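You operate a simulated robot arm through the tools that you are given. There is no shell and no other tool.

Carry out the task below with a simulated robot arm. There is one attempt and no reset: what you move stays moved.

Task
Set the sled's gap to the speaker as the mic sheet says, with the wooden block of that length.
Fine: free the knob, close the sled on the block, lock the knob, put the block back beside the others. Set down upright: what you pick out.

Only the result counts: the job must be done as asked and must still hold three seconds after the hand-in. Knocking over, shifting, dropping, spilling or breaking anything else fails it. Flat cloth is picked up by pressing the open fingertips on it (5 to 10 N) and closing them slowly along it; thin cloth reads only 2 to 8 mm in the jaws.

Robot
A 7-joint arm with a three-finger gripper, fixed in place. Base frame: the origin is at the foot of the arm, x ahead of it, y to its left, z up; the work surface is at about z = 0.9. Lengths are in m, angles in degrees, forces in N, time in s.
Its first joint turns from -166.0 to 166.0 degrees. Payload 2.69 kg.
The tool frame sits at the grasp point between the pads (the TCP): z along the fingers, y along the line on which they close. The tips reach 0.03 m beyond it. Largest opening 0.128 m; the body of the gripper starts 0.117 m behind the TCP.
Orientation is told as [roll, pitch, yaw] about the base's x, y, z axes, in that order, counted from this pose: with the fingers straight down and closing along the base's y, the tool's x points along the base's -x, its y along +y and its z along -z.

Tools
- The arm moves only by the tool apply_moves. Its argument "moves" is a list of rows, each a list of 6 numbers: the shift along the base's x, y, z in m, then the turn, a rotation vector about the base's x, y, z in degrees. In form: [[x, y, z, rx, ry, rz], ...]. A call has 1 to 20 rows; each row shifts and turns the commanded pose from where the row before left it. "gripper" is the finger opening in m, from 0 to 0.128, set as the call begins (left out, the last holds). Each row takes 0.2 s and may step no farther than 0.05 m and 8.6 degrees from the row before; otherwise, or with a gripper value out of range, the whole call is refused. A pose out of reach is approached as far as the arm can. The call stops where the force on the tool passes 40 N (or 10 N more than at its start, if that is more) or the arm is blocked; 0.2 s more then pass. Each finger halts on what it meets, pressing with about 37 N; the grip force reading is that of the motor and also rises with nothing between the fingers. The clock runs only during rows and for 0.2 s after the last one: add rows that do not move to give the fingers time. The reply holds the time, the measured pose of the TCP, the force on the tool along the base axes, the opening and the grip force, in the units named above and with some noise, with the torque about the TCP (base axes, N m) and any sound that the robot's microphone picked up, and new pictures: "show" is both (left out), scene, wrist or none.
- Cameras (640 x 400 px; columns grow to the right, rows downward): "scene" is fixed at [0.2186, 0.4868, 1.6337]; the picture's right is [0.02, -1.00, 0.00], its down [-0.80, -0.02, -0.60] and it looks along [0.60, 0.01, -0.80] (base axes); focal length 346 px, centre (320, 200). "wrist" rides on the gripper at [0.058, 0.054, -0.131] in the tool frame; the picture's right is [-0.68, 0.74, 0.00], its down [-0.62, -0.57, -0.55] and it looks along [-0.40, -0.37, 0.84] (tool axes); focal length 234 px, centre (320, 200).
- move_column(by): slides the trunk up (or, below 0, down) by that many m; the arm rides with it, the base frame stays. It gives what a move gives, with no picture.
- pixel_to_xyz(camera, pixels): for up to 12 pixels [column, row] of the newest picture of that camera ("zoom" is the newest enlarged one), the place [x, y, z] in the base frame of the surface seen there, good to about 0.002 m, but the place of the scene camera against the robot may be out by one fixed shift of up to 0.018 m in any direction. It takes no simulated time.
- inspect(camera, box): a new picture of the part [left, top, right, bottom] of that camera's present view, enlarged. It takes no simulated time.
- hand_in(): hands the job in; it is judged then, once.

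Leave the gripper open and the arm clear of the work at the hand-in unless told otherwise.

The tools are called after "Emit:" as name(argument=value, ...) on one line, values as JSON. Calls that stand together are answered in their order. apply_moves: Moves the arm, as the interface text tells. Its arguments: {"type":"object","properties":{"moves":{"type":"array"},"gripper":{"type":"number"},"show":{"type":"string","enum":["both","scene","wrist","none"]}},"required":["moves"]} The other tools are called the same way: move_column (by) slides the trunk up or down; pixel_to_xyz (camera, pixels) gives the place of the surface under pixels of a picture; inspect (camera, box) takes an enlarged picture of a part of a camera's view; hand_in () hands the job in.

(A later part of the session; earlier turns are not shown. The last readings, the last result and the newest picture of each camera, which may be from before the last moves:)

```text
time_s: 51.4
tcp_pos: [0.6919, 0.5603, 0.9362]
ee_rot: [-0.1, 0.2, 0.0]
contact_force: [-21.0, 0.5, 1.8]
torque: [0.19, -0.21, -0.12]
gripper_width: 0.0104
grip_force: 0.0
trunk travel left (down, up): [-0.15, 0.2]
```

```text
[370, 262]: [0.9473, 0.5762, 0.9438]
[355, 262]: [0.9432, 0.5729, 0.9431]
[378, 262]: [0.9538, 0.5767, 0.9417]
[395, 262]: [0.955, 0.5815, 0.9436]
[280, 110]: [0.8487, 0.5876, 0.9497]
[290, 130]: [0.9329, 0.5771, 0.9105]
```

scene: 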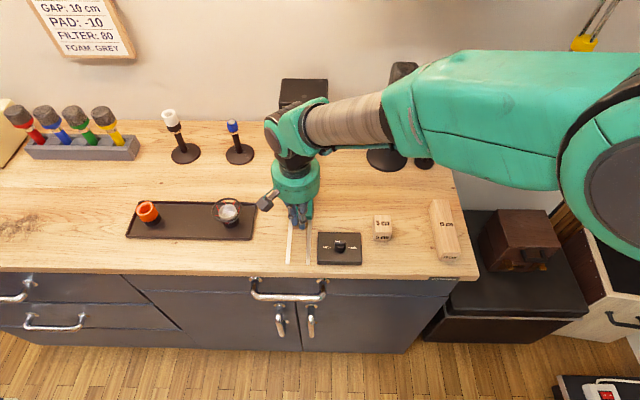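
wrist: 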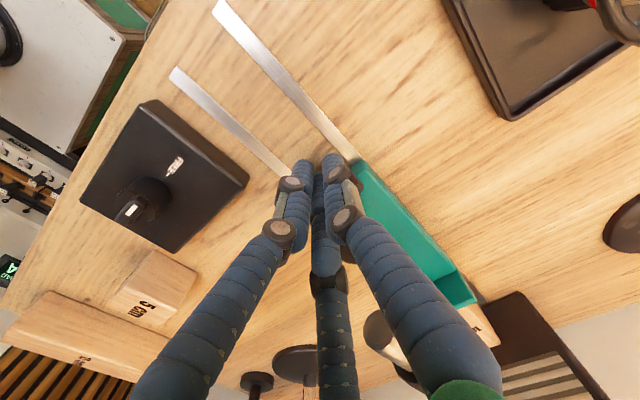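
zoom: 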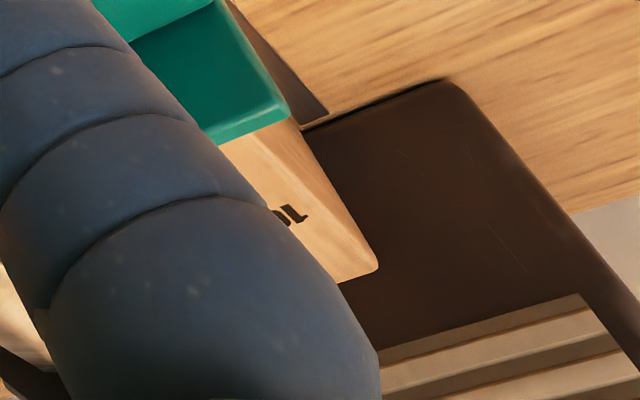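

The force jumped to 21 N: the block is closed between the lip and the speaker. I'll back off gently, retreat and rise, then check nothing sprang back.

Emit:
apply_moves(moves=[[-0.001, 0, 0, 0, 0, 0], [-0.001, 0, 0, 0, 0, 0], [-0.002, 0, 0, 0, 0, 0], [-0.01, 0, 0, 0, 0, 0], [-0.02, 0, 0, 0, 0, 0], [-0.02, 0, 0.02, 0, 0, 0], [0, 0, 0.045, 0, 0, 0], [0, 0, 0.045, 0, 0, 0], [0, 0, 0.045, 0, 0, 0], [0, 0, 0.045, 0, 0, 0], [0, 0, 0, 0, 0, 0]])

Emit:
inspect(camera="scene", box=[240, 100, 370, 260])

```text
time_s: 53.8
tcp_pos: [0.6323, 0.5611, 1.1407]
ee_rot: [0.0, 0.0, 0.0]
contact_force: [0.0, -0.6, -0.3]
torque: [0.03, -0.01, 0.02]
gripper_width: 0.0099
grip_force: 0.1
trunk travel left (down, up): [-0.15, 0.2]
```

scene: 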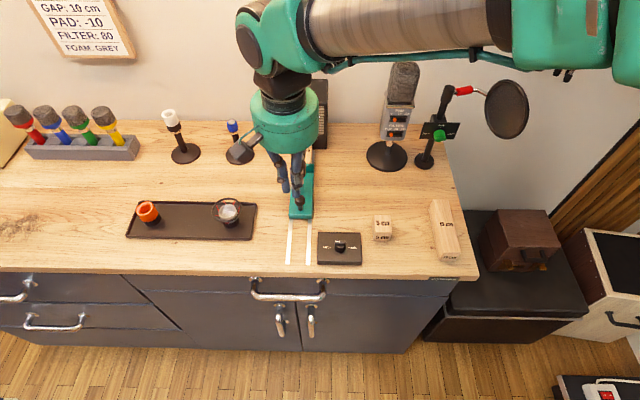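
wrist: 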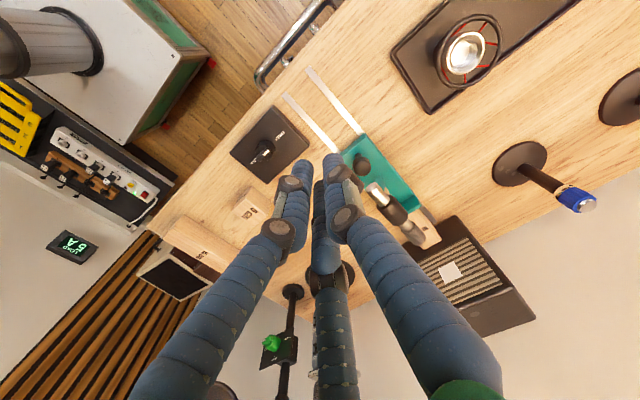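

```text
2.50 times, centred on (305, 180) of scene
```

zoom: 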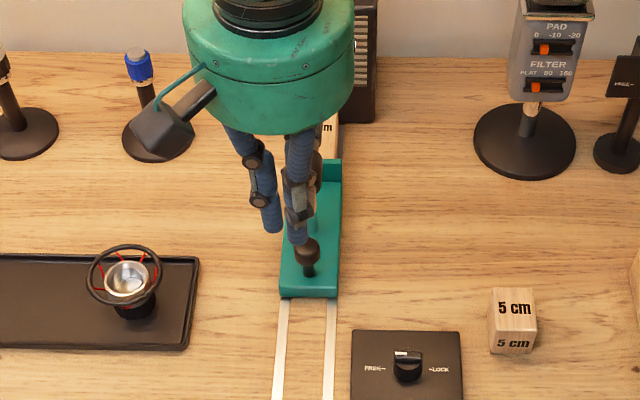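

The sled stays closed on the block. Now to the knob: move above (0.617, 0.463) while turning the tool to +90°, fingers opening to 0.06.

Emit:
apply_moves(moves=[[-0.0014, -0.009, 0, 0, 0, 8.2], [-0.0014, -0.009, 0, 0, 0, 8.2], [-0.0014, -0.009, 0, 0, 0, 8.2], [-0.0014, -0.009, 0, 0, 0, 8.2], [-0.0014, -0.009, 0, 0, 0, 8.2], [-0.0014, -0.009, 0, 0, 0, 8.2], [-0.0014, -0.009, 0, 0, 0, 8.2], [-0.0014, -0.009, 0, 0, 0, 8.2], [-0.0014, -0.009, 0, 0, 0, 8.2], [-0.0014, -0.009, 0, 0, 0, 8.2], [-0.0013, -0.008, 0, 0, 0, 8], [0, 0, 0, 0, 0, 0]], gripper=0.06)

Emit:
inspect(camera="wrist", box=[260, 50, 380, 170])

```text
time_s: 56.4
tcp_pos: [0.6242, 0.4632, 1.1366]
ee_rot: [0.0, 0.0, 90.2]
contact_force: [-0.5, 0.3, 0.3]
torque: [0.03, 0.02, 0.02]
gripper_width: 0.0602
grip_force: 0.2
trunk travel left (down, up): [-0.15, 0.2]
```

scene: 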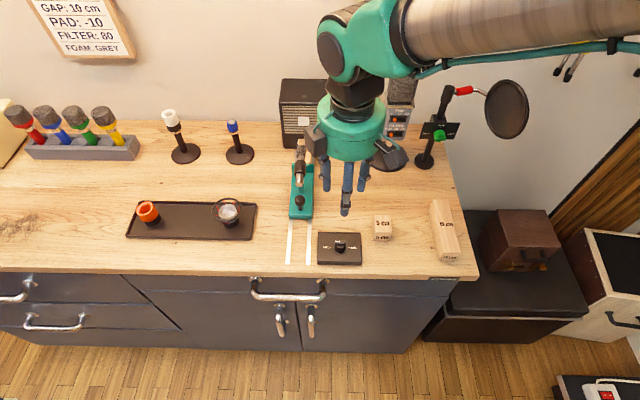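
wrist: 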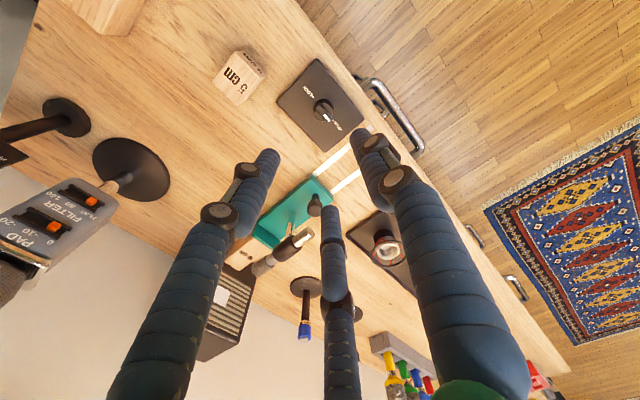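

```text
3.33 times, centred on (320, 110) of wrist
```

zoom: 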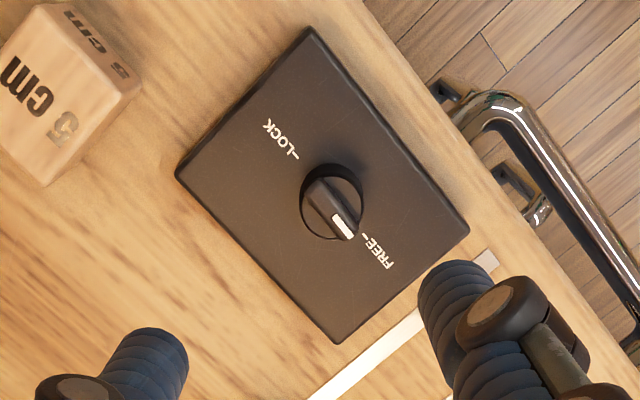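

The x reading 0.624 is off from the expected 0.617, so I'll take a fresh reading before going down.

Emit:
apply_moves(moves=[[0, 0, 0, 0, 0, 0], [0, 0, 0, 0, 0, 0]], show="none")

Emit:
pixel_to_xyz(camera="zoom", pixels=[[318, 190], [345, 225], [330, 205], [305, 190], [360, 200], [335, 170]])

```text
time_s: 57.0
tcp_pos: [0.622, 0.4628, 1.1362]
ee_rot: [-0.1, 0.0, 90.1]
contact_force: [0.7, -0.2, 0.0]
torque: [0.02, -0.01, -0.03]
gripper_width: 0.06
grip_force: 0.0
trunk travel left (down, up): [-0.15, 0.2]
```

```text
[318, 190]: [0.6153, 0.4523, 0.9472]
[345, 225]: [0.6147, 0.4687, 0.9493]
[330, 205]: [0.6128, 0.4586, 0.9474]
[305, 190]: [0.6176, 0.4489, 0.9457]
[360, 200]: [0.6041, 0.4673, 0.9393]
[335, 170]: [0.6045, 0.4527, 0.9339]
```

Real x is about 0.622, so I'll shift -6 mm in x, then lower around the knob as before to TCP z 0.958.

Emit:
apply_moves(moves=[[-0.006, 0, -0.04, 0, 0, 0], [0, 0, -0.04, 0, 0, 0], [0, 0, -0.04, 0, 0, 0], [0, 0, -0.03, 0, 0, 0], [0, 0, 0, 0, 0, 0]])

Emit:
inspect(camera="scene", box=[290, 190, 390, 270])

```text
time_s: 58.2
tcp_pos: [0.6169, 0.4607, 0.9853]
ee_rot: [0.0, -0.1, 90.0]
contact_force: [-0.2, -0.3, 0.0]
torque: [-0.01, 0.01, 0.0]
gripper_width: 0.0601
grip_force: 0.1
trunk travel left (down, up): [-0.15, 0.2]
```

scene: 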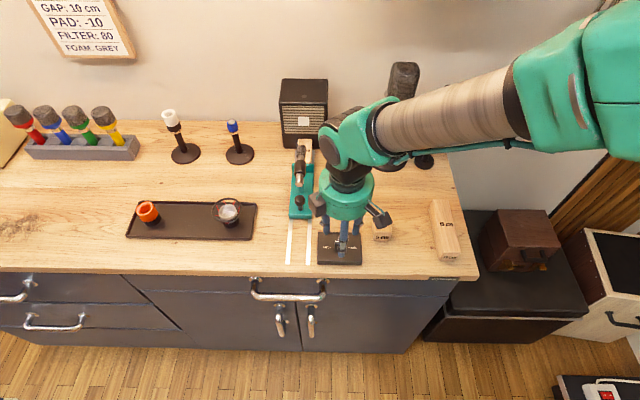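
wrist: 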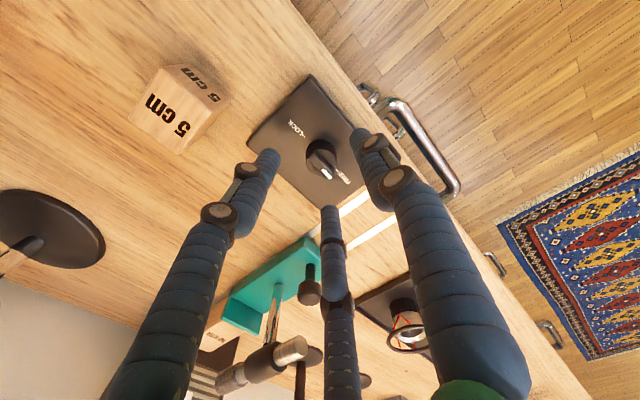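

```text
5.00 times, centred on (340, 230) of scene
```

zoom: 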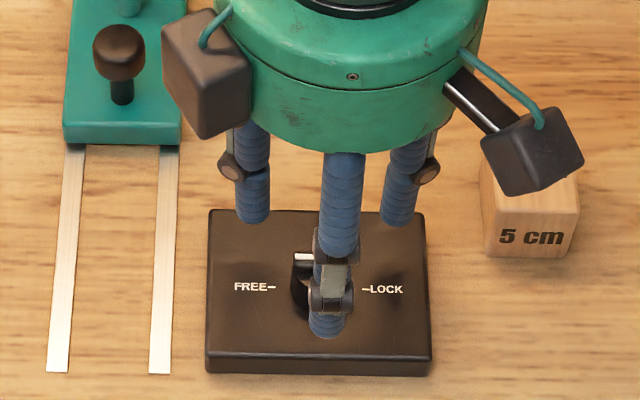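

The knob is centred at (0.617, 0.461). I'll lower the last 27 mm and close.

Emit:
apply_moves(moves=[[0, 0.001, -0.01, 0, 0, 0], [0, 0, -0.01, 0, 0, 0], [0, 0, -0.007, 0, 0, 0], [0, 0, 0, 0, 0, 0]], show="none")

Emit:
apply_moves(moves=[[0, 0, 0, 0, 0, 0], [0, 0, 0, 0, 0, 0], [0, 0, 0, 0, 0, 0]], gripper=0.0, show="none")

```text
time_s: 59.2
tcp_pos: [0.6179, 0.4617, 0.9576]
ee_rot: [0.0, 0.0, 90.1]
contact_force: [0.2, 0.3, 1.3]
torque: [-0.02, 0.01, 0.01]
gripper_width: 0.0601
grip_force: 0.0
trunk travel left (down, up): [-0.15, 0.2]
```

```text
time_s: 60.0
tcp_pos: [0.6158, 0.4628, 0.9584]
ee_rot: [0.1, 0.1, 90.0]
contact_force: [-16.0, 2.9, 0.6]
torque: [-0.38, 1.14, -0.1]
gripper_width: 0.0258
grip_force: 45.6
trunk travel left (down, up): [-0.15, 0.2]
```

The knob is gripped at 26 mm. I'll ease x by -2 mm and turn clockwise (back over the far side) toward LOCK, 49° first.

Emit:
apply_moves(moves=[[-0.002, 0.0005, 0, 0, 0, 0], [0, 0, 0, 0, 0, -7], [0, 0, 0, 0, 0, -7], [0, 0, 0, 0, 0, -7], [0, 0, 0, 0, 0, -7], [0, 0, 0, 0, 0, -7], [0, 0, 0, 0, 0, -7]], show="scene")

Emit:
inspect(camera="scene", box=[290, 190, 390, 270])

```text
time_s: 61.6
tcp_pos: [0.6157, 0.4616, 0.9576]
ee_rot: [0.1, 0.0, 47.8]
contact_force: [0.7, -24.2, -16.2]
torque: [0.5, 0.1, 0.01]
gripper_width: 0.0255
grip_force: 45.1
trunk travel left (down, up): [-0.15, 0.2]
```

scene: 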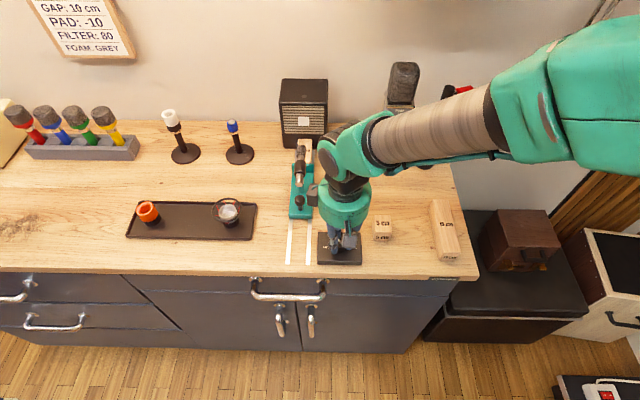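

```text
5.00 times, centred on (340, 230) of scene
```

zoom: 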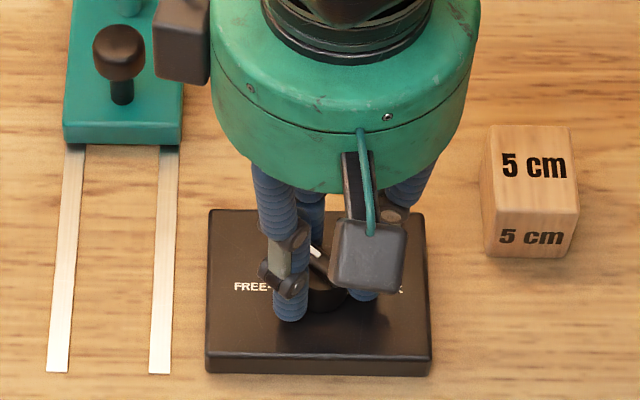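

The knob follows. I'll ease the load (y -24 N, z -16 N) and continue.

Emit:
apply_moves(moves=[[0, -0.0025, -0.0015, 0, 0, 0], [0, 0, 0, 0, 0, -7], [0, 0, 0, 0, 0, -7], [0, 0, 0, 0, 0, -7], [0, 0, 0, 0, 0, -7], [0, 0, 0, 0, 0, -7], [0, 0, 0, 0, 0, -7], [0, 0, 0, 0, 0, -6]], show="none")

```text
time_s: 63.4
tcp_pos: [0.6153, 0.4616, 0.9582]
ee_rot: [-0.1, -0.1, -0.2]
contact_force: [-8.8, 11.1, -4.9]
torque: [0.95, 0.09, 0.0]
gripper_width: 0.026
grip_force: 44.5
trunk travel left (down, up): [-0.15, 0.2]
```

Emit:
apply_moves(moves=[[-0.001, 0.001, 0, 0, 0, 0], [0, 0, 0, 0, 0, -7], [0, 0, 0, 0, 0, -7], [0, 0, 0, 0, 0, -7], [0, 0, 0, 0, 0, -7], [0, 0, 0, 0, 0, -7], [0, 0, 0, 0, 0, -7]], show="scene")

Emit:
inspect(camera="scene", box=[290, 190, 390, 270])

```text
time_s: 65.0
tcp_pos: [0.6156, 0.4609, 0.9577]
ee_rot: [0.0, 0.0, -42.1]
contact_force: [15.3, -15.3, -2.5]
torque: [-0.1, -1.02, 0.01]
gripper_width: 0.0258
grip_force: 44.9
trunk travel left (down, up): [-0.15, 0.2]
```

scene: 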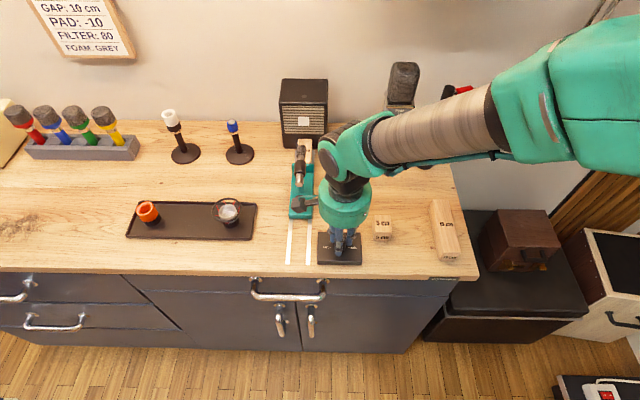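

```text
5.00 times, centred on (340, 230) of scene
```

zoom: 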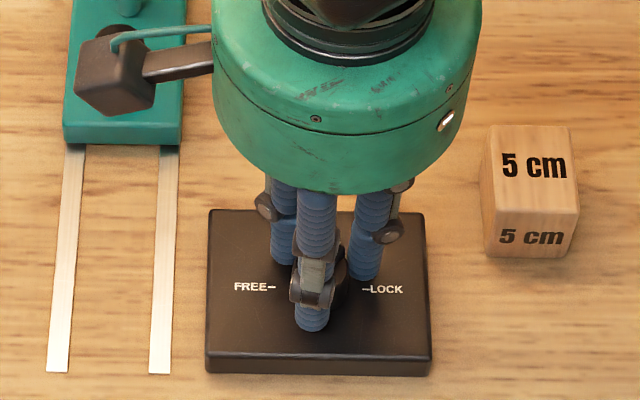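

Emit:
apply_moves(moves=[[0.0015, -0.0015, 0, 0, 0, 0], [0, 0, 0, 0, 0, -7], [0, 0, 0, 0, 0, -7], [0, 0, 0, 0, 0, -7], [0, 0, 0, 0, 0, -7], [0, 0, 0, 0, 0, -7], [0, 0, 0, 0, 0, -7], [0, 0, 0, 0, 0, -6.5], [0, 0, 0, 0, 0, 0]], show="none")

Emit:
apply_moves(moves=[[0, 0, 0, 0, 0, 0], [0, 0, 0.01, 0, 0, 0], [0, 0, 0.04, 0, 0, 0], [0, 0, 0.05, 0, 0, 0], [0, 0, 0.05, 0, 0, 0], [0, 0, 0.04, 0, 0, 0]], gripper=0.06)

Emit:
inspect(camera="scene", box=[315, 228, 365, 268])

Emit:
inspect(camera="wrist", box=[260, 50, 380, 170])

```text
time_s: 67.0
tcp_pos: [0.6148, 0.4623, 0.9587]
ee_rot: [0.0, -0.1, -90.5]
contact_force: [-8.7, 12.8, 1.8]
torque: [0.19, -0.41, 0.13]
gripper_width: 0.0256
grip_force: 45.5
trunk travel left (down, up): [-0.15, 0.2]
```

```text
time_s: 68.4
tcp_pos: [0.6188, 0.4605, 1.147]
ee_rot: [0.0, 0.0, -90.5]
contact_force: [0.1, -0.2, 0.5]
torque: [0.03, -0.03, 0.01]
gripper_width: 0.0598
grip_force: 0.1
trunk travel left (down, up): [-0.15, 0.2]
```

scene: 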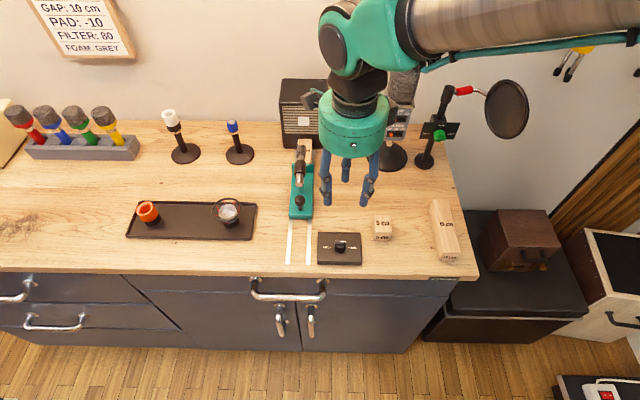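
wrist: 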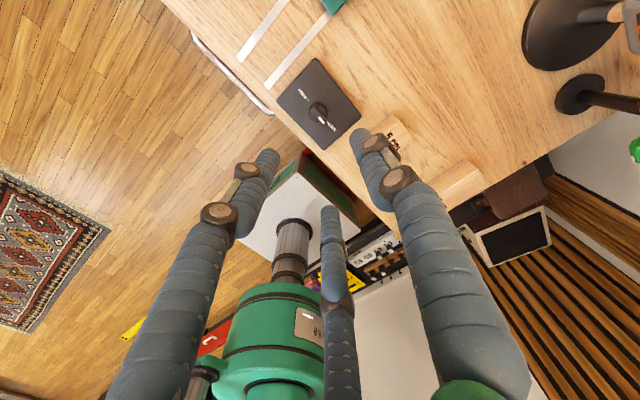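

```text
10.00 times, centred on (340, 248) of scene
```

zoom: 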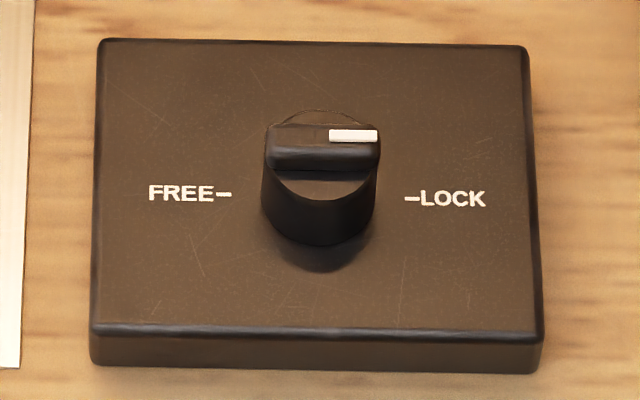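

```text
3.33 times, centred on (320, 110) of wrist
```

zoom: 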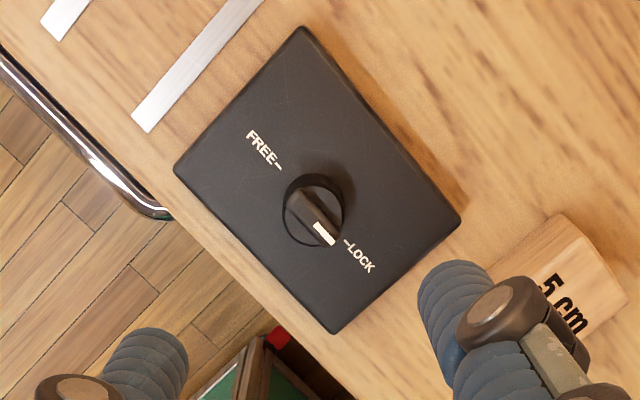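

The white mark is exactly back at LOCK. Now I'll fetch the block: turn to yaw 0, tilt 20° again and move above and behind the gap, high enough to clear the mic (top about 1.03).

Emit:
apply_moves(moves=[[0, 0.008, 0.005, 0, 0, 8.2], [0, 0.008, 0.005, 0, 0, 8.2], [0, 0.008, 0.005, 0, 0, 8.2], [0, 0.008, 0.005, 0, 0, 8.2], [0, 0.008, 0, 0, 0, 8.2], [0, 0.008, 0, 0, 0, 8.2], [0.02, 0.008, 0, 0, 0, 8.2], [0.02, 0.008, 0, 0, 0, 8.2], [0.02, 0.008, 0, 0, 0, 8.2], [0.02, 0.008, 0, 0, 0, 8.2], [0.02, 0.0085, 0, 0, 0, 8.5], [0.03, 0, 0, 0, -7, 0], [0.03, 0, 0, 0, -7, 0], [0.04, 0, 0, 0, -6, 0], [0, 0, 0, 0, 0, 0]], gripper=0.07)

Emit:
inspect(camera="scene", box=[250, 100, 370, 220])

Emit:
pixel_to_xyz(camera="scene", pixels=[[300, 150], [300, 160], [299, 178], [301, 143], [299, 168]])

```text
time_s: 71.6
tcp_pos: [0.817, 0.5509, 1.1674]
ee_rot: [0.0, -20.0, 0.0]
contact_force: [0.9, 0.2, -0.1]
torque: [0.01, 0.01, 0.0]
gripper_width: 0.07
grip_force: 0.1
trunk travel left (down, up): [-0.15, 0.2]
```

scene: 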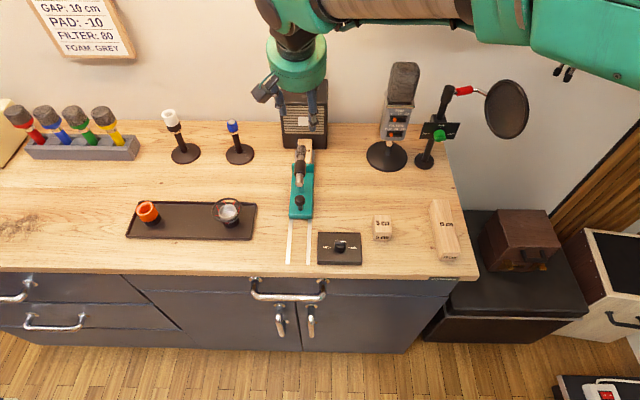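
wrist: 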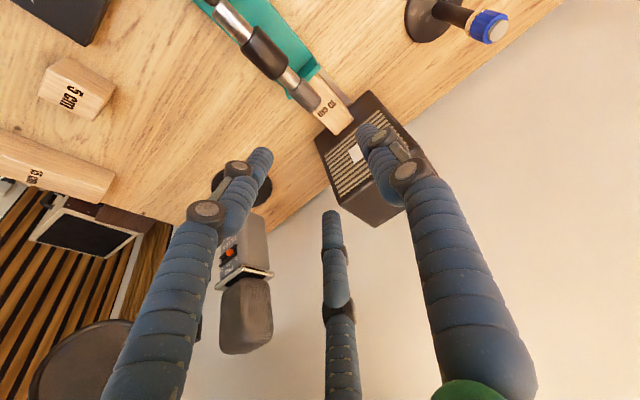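

```text
3.33 times, centred on (310, 160) of scene
```

zoom: 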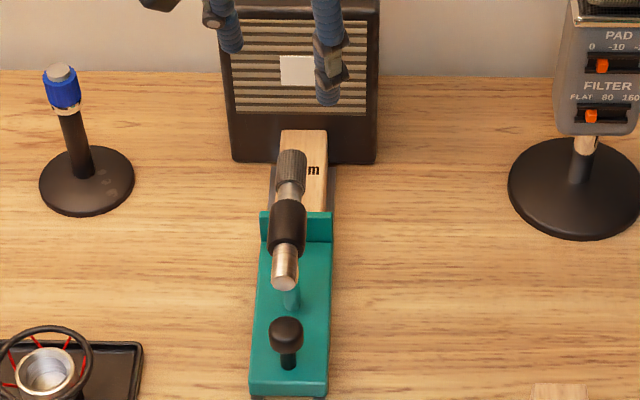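

```text
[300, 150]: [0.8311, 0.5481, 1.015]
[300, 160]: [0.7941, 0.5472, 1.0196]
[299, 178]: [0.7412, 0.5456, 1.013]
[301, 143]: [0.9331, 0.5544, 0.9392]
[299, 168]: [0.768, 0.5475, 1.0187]
```

Emit:
inspect(camera="wrist", box=[200, 0, 400, 200])

Emit:
pixel_to_xyz(camera="wrist", pixels=[[265, 53], [300, 90], [310, 103], [313, 106], [316, 109], [330, 108], [334, 128], [320, 75], [290, 95], [345, 108]])

```text
2.00 times, centred on (300, 100) of wrist
```

zoom: 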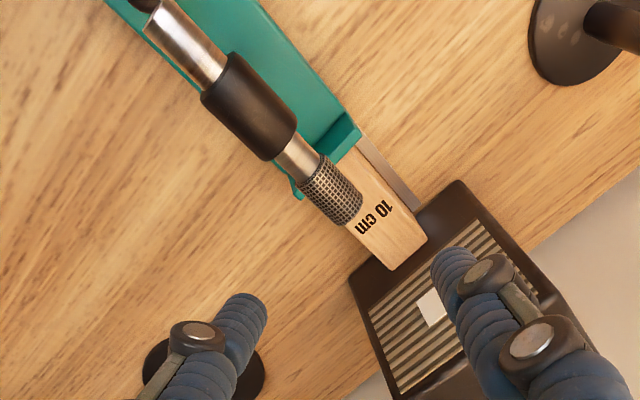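

```text
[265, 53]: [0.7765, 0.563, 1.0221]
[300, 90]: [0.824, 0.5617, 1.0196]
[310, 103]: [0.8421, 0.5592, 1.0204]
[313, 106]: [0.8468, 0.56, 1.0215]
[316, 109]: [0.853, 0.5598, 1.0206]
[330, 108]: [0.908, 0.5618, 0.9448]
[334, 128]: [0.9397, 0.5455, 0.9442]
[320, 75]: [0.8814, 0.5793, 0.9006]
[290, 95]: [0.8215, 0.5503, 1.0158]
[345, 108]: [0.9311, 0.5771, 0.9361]
```

Emit:
pixel_to_xyz(camera="zoom", pixels=[[392, 264], [422, 240], [400, 205], [366, 238], [408, 250], [380, 165], [415, 247], [378, 250]])

```text
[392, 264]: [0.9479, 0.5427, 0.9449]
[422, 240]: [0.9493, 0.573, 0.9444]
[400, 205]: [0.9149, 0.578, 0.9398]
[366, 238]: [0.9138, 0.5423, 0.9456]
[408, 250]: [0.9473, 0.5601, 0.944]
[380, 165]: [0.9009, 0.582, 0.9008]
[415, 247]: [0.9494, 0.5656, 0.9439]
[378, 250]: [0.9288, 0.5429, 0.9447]
```

The block spans y 0.539–0.578 (centre 0.5585) and x 0.854–0.954. The mic tip is at x ≤ 0.86, z ≤ 1.022, so the palm must stay above that. I'll go over x 0.898 and down to z 1.0 first.

Emit:
apply_moves(moves=[[0.04, -0.001, 0, 0, 0, 0], [0.041, 0, 0, 0, 0, 0], [0, 0, -0.04, 0, 0, 0], [0, 0, -0.04, 0, 0, 0], [0, 0, -0.04, 0, 0, 0], [0, 0, -0.04, 0, 0, 0], [0, 0, 0, 0, 0, 0]])

Emit:
inspect(camera="wrist", box=[220, 60, 420, 260])

Emit:
inspect(camera="scene", box=[250, 90, 370, 210])

```text
time_s: 73.2
tcp_pos: [0.8934, 0.5509, 1.0071]
ee_rot: [0.0, -20.0, 0.1]
contact_force: [0.0, 0.9, -0.4]
torque: [-0.01, 0.02, 0.0]
gripper_width: 0.07
grip_force: 0.1
trunk travel left (down, up): [-0.15, 0.2]
```

scene: 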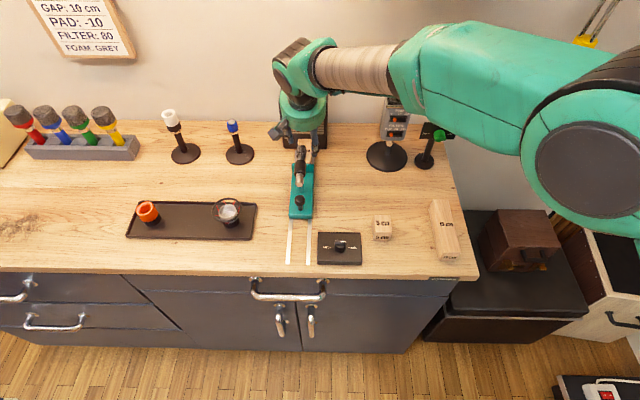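
wrist: 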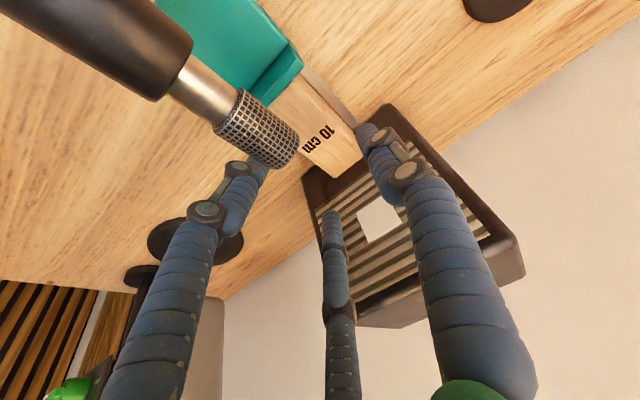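

```text
2.00 times, centred on (320, 160) of wrist
```

zoom: 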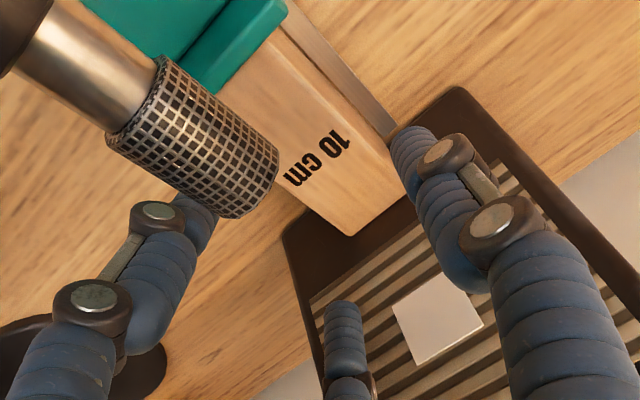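

```text
3.33 times, centred on (310, 150) of scene
```

zoom: 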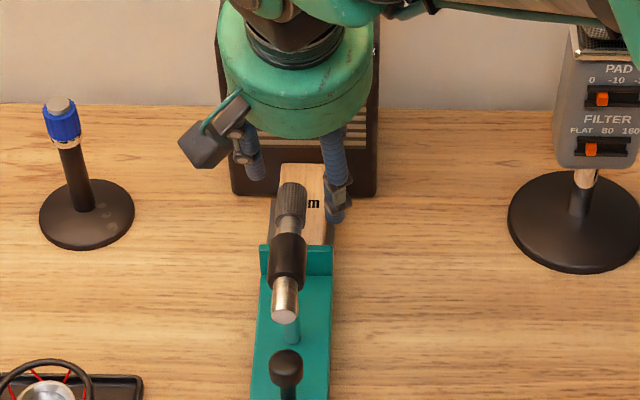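

The fingers straddle the mic tip with a few millimetres to spare, and there is no contact. I'll shift +4 mm x, -1.5 mm y and lower in small steps.

Emit:
apply_moves(moves=[[0.004, -0.0015, 0, 0, 0, 0], [0, 0, -0.01, 0, 0, 0], [0, 0, -0.01, 0, 0, 0], [0, 0, -0.01, 0, 0, 0], [0, 0, 0, 0, 0, 0]])

Emit:
inspect(camera="wrist", box=[220, 60, 420, 260])

Emit:
inspect(camera="scene", box=[270, 100, 350, 190])

```text
time_s: 74.4
tcp_pos: [0.9014, 0.5471, 0.977]
ee_rot: [0.0, -19.9, 0.0]
contact_force: [-0.3, 1.3, -0.4]
torque: [0.03, 0.0, 0.0]
gripper_width: 0.0698
grip_force: 0.1
trunk travel left (down, up): [-0.15, 0.2]
```

scene: 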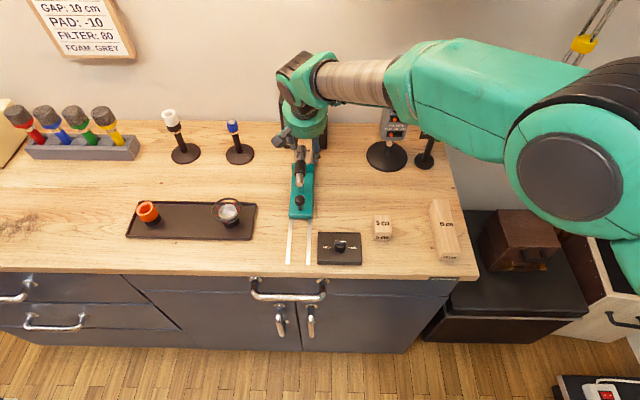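
wrist: 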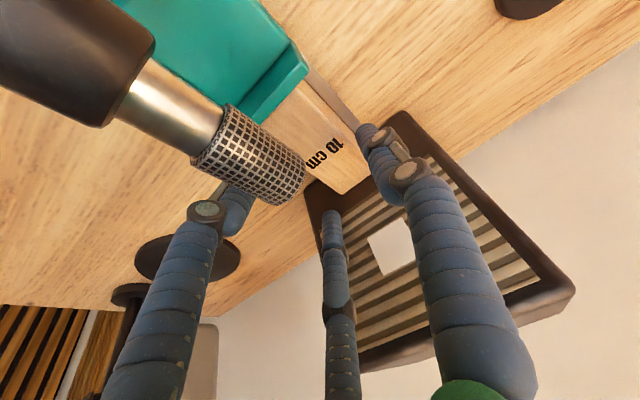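

```text
2.00 times, centred on (320, 160) of wrist
```

zoom: 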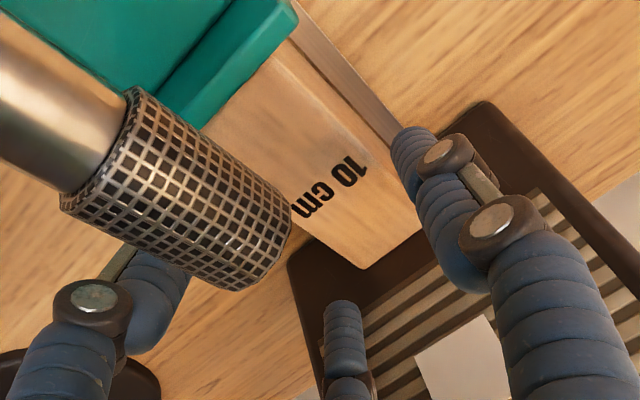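

```text
4.44 times, centred on (310, 145) of scene
```

zoom: 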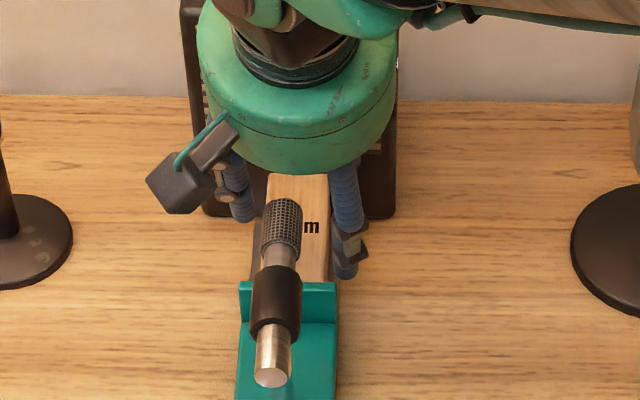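

Still no contact; the fingers are on both sides of the block. I'll go down another 25 mm with x eased back 2 mm.

Emit:
apply_moves(moves=[[-0.002, 0.0005, -0.008, 0, 0, 0], [0, 0, -0.009, 0, 0, 0], [0, 0, -0.008, 0, 0, 0], [0, 0, 0, 0, 0, 0]])

Emit:
inspect(camera="wrist", box=[220, 60, 420, 260])

Emit:
inspect(camera="scene", box=[270, 100, 350, 190])

```text
time_s: 75.4
tcp_pos: [0.9004, 0.5468, 0.9542]
ee_rot: [-0.1, -20.0, 0.0]
contact_force: [0.0, -0.8, 0.6]
torque: [-0.02, 0.01, -0.01]
gripper_width: 0.0699
grip_force: 0.0
trunk travel left (down, up): [-0.15, 0.2]
```

scene: 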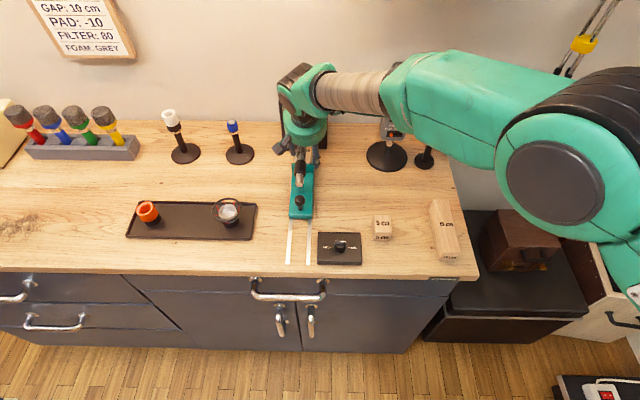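
wrist: 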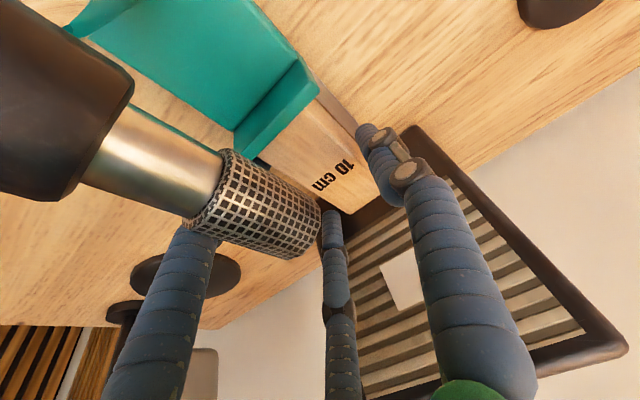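

```text
2.00 times, centred on (320, 160) of wrist
```

zoom: 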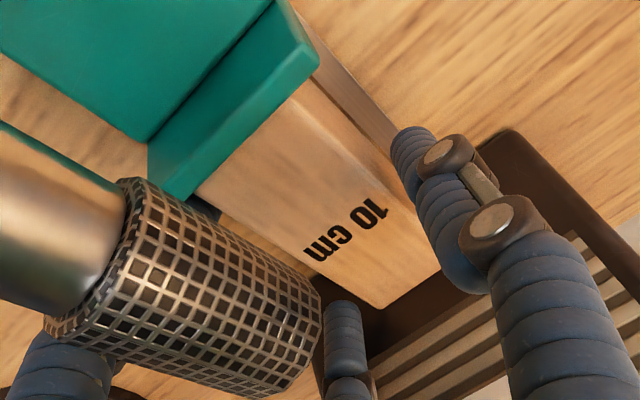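

```text
4.44 times, centred on (310, 145) of scene
```

zoom: 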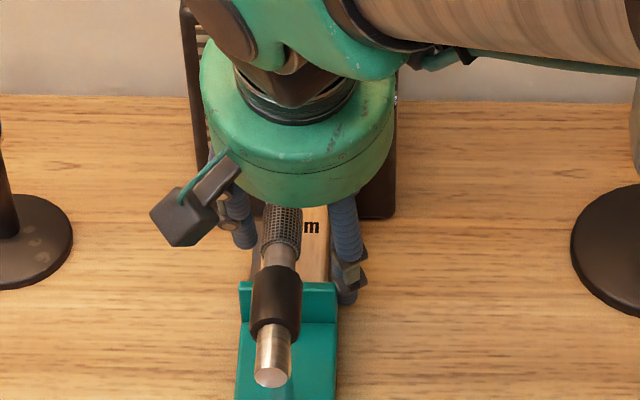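

No contact, and the palm clears the mic tip. I'll go 5 mm lower, shift +2 mm in y so the fingers meet the block evenly, then close.

Emit:
apply_moves(moves=[[0, 0.002, -0.003, 0, 0, 0], [0, 0, -0.002, 0, 0, 0], [0, 0, 0, 0, 0, 0]], show="none")

Emit:
apply_moves(moves=[[0, 0, 0, 0, 0, 0], [0, 0, 0, 0, 0, 0]], gripper=0.05)

Emit:
inspect(camera="wrist", box=[220, 60, 420, 260])

```text
time_s: 76.2
tcp_pos: [0.9003, 0.5485, 0.9531]
ee_rot: [0.1, -20.1, 0.0]
contact_force: [4.7, -12.0, 17.3]
torque: [-0.41, 0.85, 0.54]
gripper_width: 0.0698
grip_force: 0.0
trunk travel left (down, up): [-0.15, 0.2]
```

```text
time_s: 76.8
tcp_pos: [0.8999, 0.5469, 0.9496]
ee_rot: [0.1, -20.1, -0.1]
contact_force: [-3.1, -29.0, 16.7]
torque: [0.21, -0.02, 2.4]
gripper_width: 0.0588
grip_force: 37.0
trunk travel left (down, up): [-0.15, 0.2]
```

scene: 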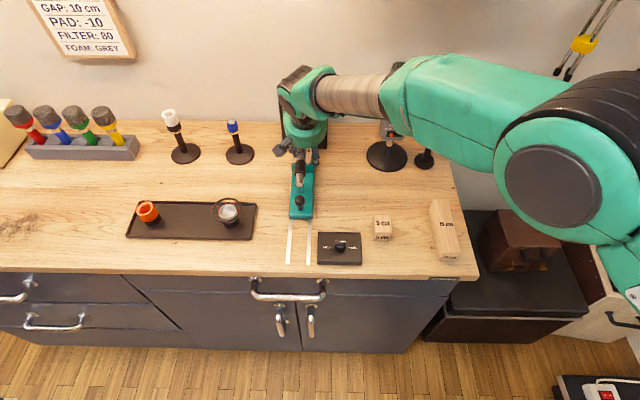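
wrist: 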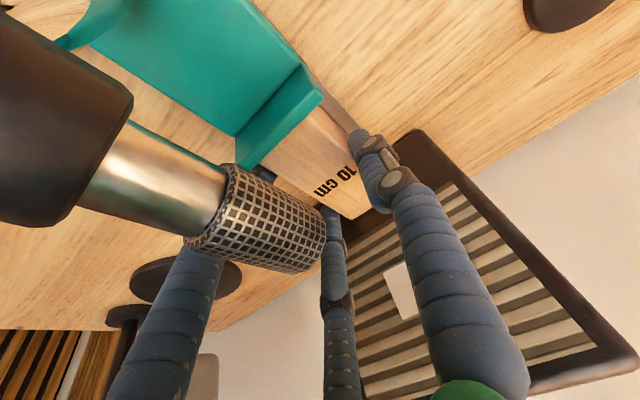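

```text
2.00 times, centred on (320, 160) of wrist
```

zoom: 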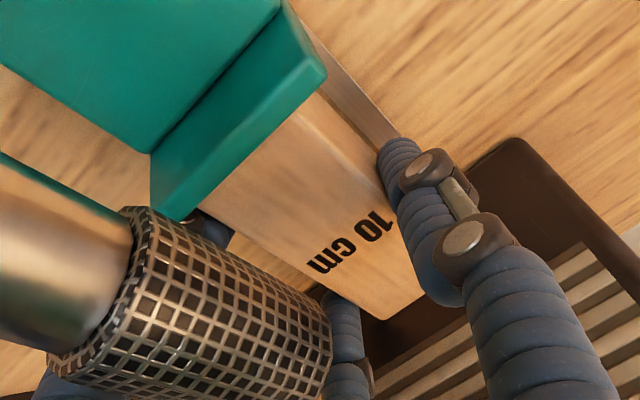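

Contact shows up: 17 N upward and -12 N in y, acting about 5 cm behind the TCP. The back-right finger is catching the sled lip's corner, and the grip at 59 mm isn't clean. I'll release slightly and rise vertically, without lifting the block.

Emit:
apply_moves(moves=[[0.001, 0, 0, 0, 0, 0], [0, -0.001, 0.003, 0, 0, 0], [0, 0, 0.005, 0, 0, 0], [0, 0, 0.01, 0, 0, 0], [0, 0, 0.015, 0, 0, 0], [0, 0, 0, 0, 0, 0]], gripper=0.063)

Emit:
inspect(camera="wrist", box=[220, 60, 420, 260])

Emit:
inspect(camera="scene", box=[270, 100, 350, 190])

```text
time_s: 78.2
tcp_pos: [0.8997, 0.5485, 0.9809]
ee_rot: [0.0, -20.0, 0.0]
contact_force: [-0.3, 0.9, 0.2]
torque: [-0.01, 0.0, 0.01]
gripper_width: 0.0628
grip_force: 0.1
trunk travel left (down, up): [-0.15, 0.2]
```

scene: 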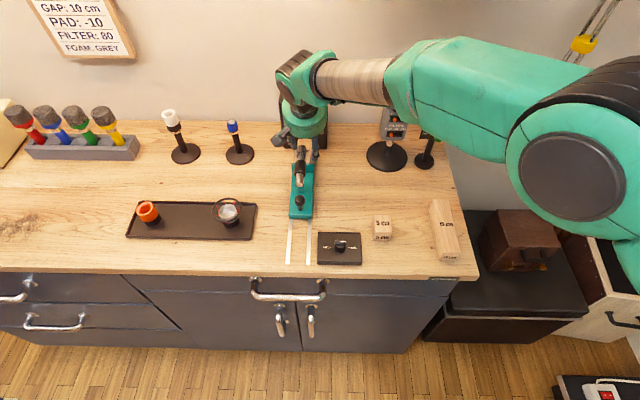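
wrist: 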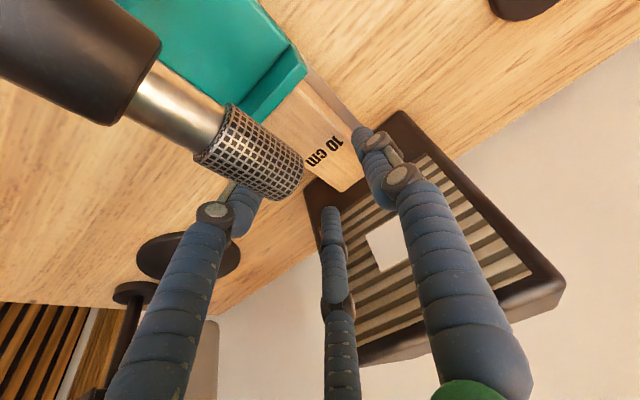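

```text
2.00 times, centred on (320, 160) of wrist
```

zoom: 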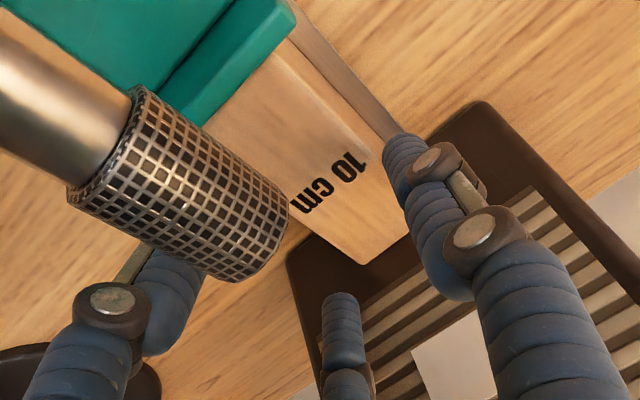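

```text
4.44 times, centred on (310, 145) of scene
```

zoom: 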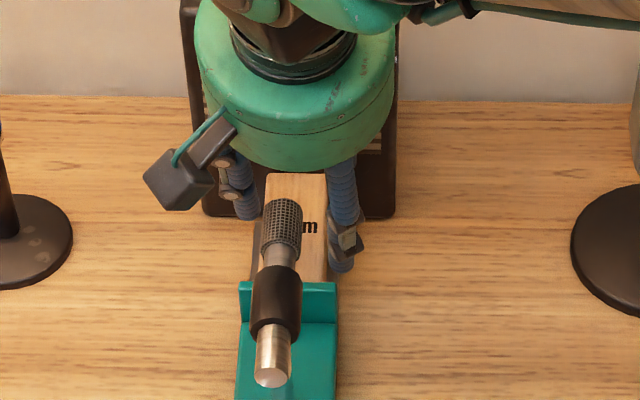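

Released cleanly; the block and sled look unmoved. An upright tool would leave more room between the lip and the speaker, so I'll rise and test whether the arm reaches (0.904, 0.55) with no tilt.

Emit:
apply_moves(moves=[[0, 0, 0.04, 0, 0, 0], [0, 0, 0.04, 0, 0, 0], [0.001, 0, 0, 0, 7, 0], [0.001, 0, 0, 0, 7, 0], [0.001, 0, 0, 0, 6, 0], [0, 0, 0, 0, 0, 0]])

```text
time_s: 79.6
tcp_pos: [0.9042, 0.5477, 1.0594]
ee_rot: [0.0, 0.1, 0.0]
contact_force: [0.7, -0.3, 0.4]
torque: [-0.03, 0.05, -0.04]
gripper_width: 0.0629
grip_force: 0.0
trunk travel left (down, up): [-0.15, 0.2]
```

scene: 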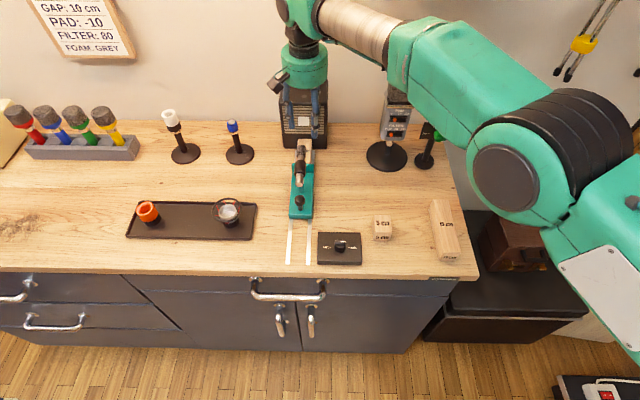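
wrist: 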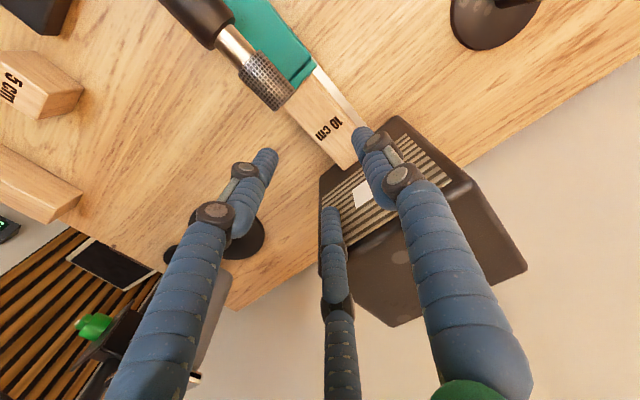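

The upright pose is reachable. I need to check the speaker's height against the palm, and re-measure the block and lip from here.

Emit:
inspect(camera="wrist", box=[220, 30, 420, 230])

Emit:
pixel_to_xyz(camera="wrist", pixels=[[345, 265], [385, 250], [460, 210], [420, 240], [312, 75], [306, 83], [350, 150], [328, 92], [300, 112], [345, 165], [356, 115], [290, 75]])

Emit:
pixel_to_xyz(camera="scene", pixels=[[294, 100], [312, 100], [303, 85], [303, 78]])

```text
2.00 times, centred on (320, 130) of wrist
```

zoom: 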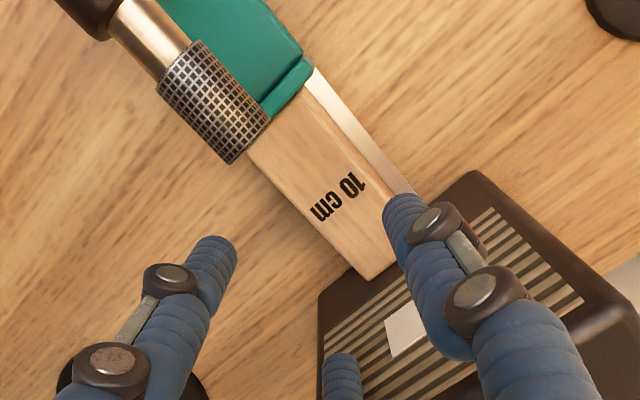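

```text
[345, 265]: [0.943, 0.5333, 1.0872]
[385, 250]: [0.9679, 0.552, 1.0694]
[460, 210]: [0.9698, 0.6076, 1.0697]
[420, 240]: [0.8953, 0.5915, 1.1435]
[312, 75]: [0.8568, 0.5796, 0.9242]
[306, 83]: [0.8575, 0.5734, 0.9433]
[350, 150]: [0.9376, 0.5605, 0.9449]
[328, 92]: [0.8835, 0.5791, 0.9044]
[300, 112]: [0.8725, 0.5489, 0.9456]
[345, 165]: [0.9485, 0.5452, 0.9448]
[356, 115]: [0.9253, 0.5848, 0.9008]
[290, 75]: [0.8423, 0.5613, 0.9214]
```

```text
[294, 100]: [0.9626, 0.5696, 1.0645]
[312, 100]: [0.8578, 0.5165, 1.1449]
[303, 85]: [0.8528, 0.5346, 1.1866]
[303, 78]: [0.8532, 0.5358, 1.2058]
```

Emit:
pixel_to_xyz(camera="zoom", pixels=[[300, 207], [330, 240], [355, 266], [340, 130], [360, 160], [375, 178], [335, 165], [260, 150], [305, 85], [275, 118], [395, 262], [385, 272]])

```text
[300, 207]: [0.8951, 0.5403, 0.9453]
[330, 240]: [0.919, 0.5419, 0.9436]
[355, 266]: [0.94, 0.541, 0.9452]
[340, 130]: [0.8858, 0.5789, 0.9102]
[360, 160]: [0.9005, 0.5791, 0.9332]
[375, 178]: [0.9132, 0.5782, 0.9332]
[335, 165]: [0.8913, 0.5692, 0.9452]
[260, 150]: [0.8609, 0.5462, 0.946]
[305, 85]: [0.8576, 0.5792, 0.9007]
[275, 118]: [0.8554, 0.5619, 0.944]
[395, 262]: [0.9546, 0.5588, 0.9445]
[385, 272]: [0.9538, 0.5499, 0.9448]
```

The block spans y 0.539–0.579 and x 0.854–0.954; the speaker top is at z 1.07. I'll use a mild 8° tilt (palm clears the speaker, fingers clear the lip), opening 0.062, TCP y 0.551, x 0.903, and lower to z 0.985 first.

Emit:
apply_moves(moves=[[-0.001, 0.003, 0, 0, -8, 0], [0, 0, -0.03, 0, 0, 0], [0, 0, -0.03, 0, 0, 0], [0, 0, -0.015, 0, 0, 0], [0, 0, 0, 0, 0, 0]], gripper=0.062)

Emit:
inspect(camera="wrist", box=[220, 30, 420, 230])

Emit:
apply_moves(moves=[[0, 0, 0, 0, 0, 0]], show="none")

```text
time_s: 80.8
tcp_pos: [0.9028, 0.5494, 0.9855]
ee_rot: [0.0, -8.0, 0.1]
contact_force: [-0.4, -0.3, 0.0]
torque: [0.02, 0.03, 0.05]
gripper_width: 0.0619
grip_force: 0.0
trunk travel left (down, up): [-0.15, 0.2]
```

scene: 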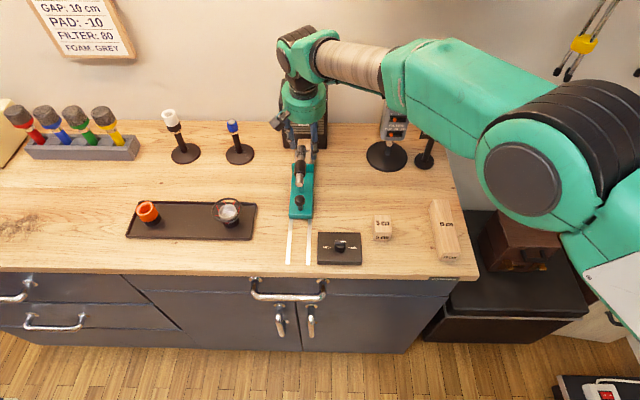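
wrist: 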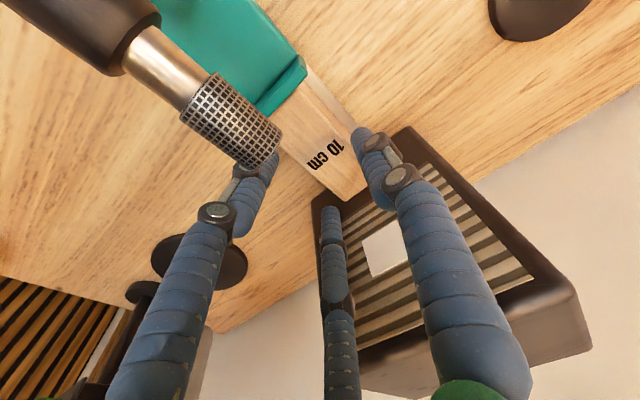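

```text
2.00 times, centred on (320, 130) of wrist
```

zoom: 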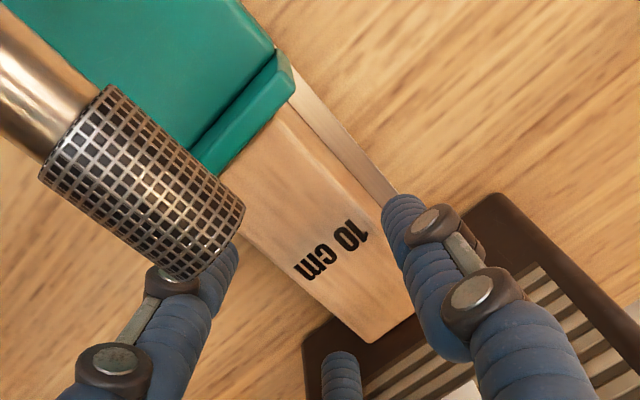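

```text
time_s: 81.2
tcp_pos: [0.9032, 0.5512, 0.9857]
ee_rot: [0.0, -8.1, 0.0]
contact_force: [0.2, -0.2, -0.2]
torque: [-0.02, 0.01, 0.0]
gripper_width: 0.0619
grip_force: 0.1
trunk travel left (down, up): [-0.15, 0.2]
```

Well centred: (0.903, 0.551), no contact. I'll lower in small steps, checking the force partway.

Emit:
apply_moves(moves=[[0, 0, -0.008, 0, 0, 0], [0, 0, -0.007, 0, 0, 0], [0, 0, -0.005, 0, 0, 0], [0, 0, 0, 0, 0, 0]], show="none")

Emit:
apply_moves(moves=[[0, 0, -0.004, 0, 0, 0], [0, 0, -0.004, 0, 0, 0], [0, 0, 0, 0, 0, 0]], show="none")

```text
time_s: 82.2
tcp_pos: [0.9042, 0.5499, 0.9661]
ee_rot: [0.0, -8.0, 0.0]
contact_force: [0.8, 0.2, 0.3]
torque: [0.01, 0.02, -0.02]
gripper_width: 0.0622
grip_force: 0.1
trunk travel left (down, up): [-0.15, 0.2]
```

```text
time_s: 83.0
tcp_pos: [0.902, 0.5495, 0.9578]
ee_rot: [0.0, -8.0, 0.0]
contact_force: [0.2, -0.3, 0.9]
torque: [0.0, 0.02, 0.03]
gripper_width: 0.0619
grip_force: 0.1
trunk travel left (down, up): [-0.15, 0.2]
```

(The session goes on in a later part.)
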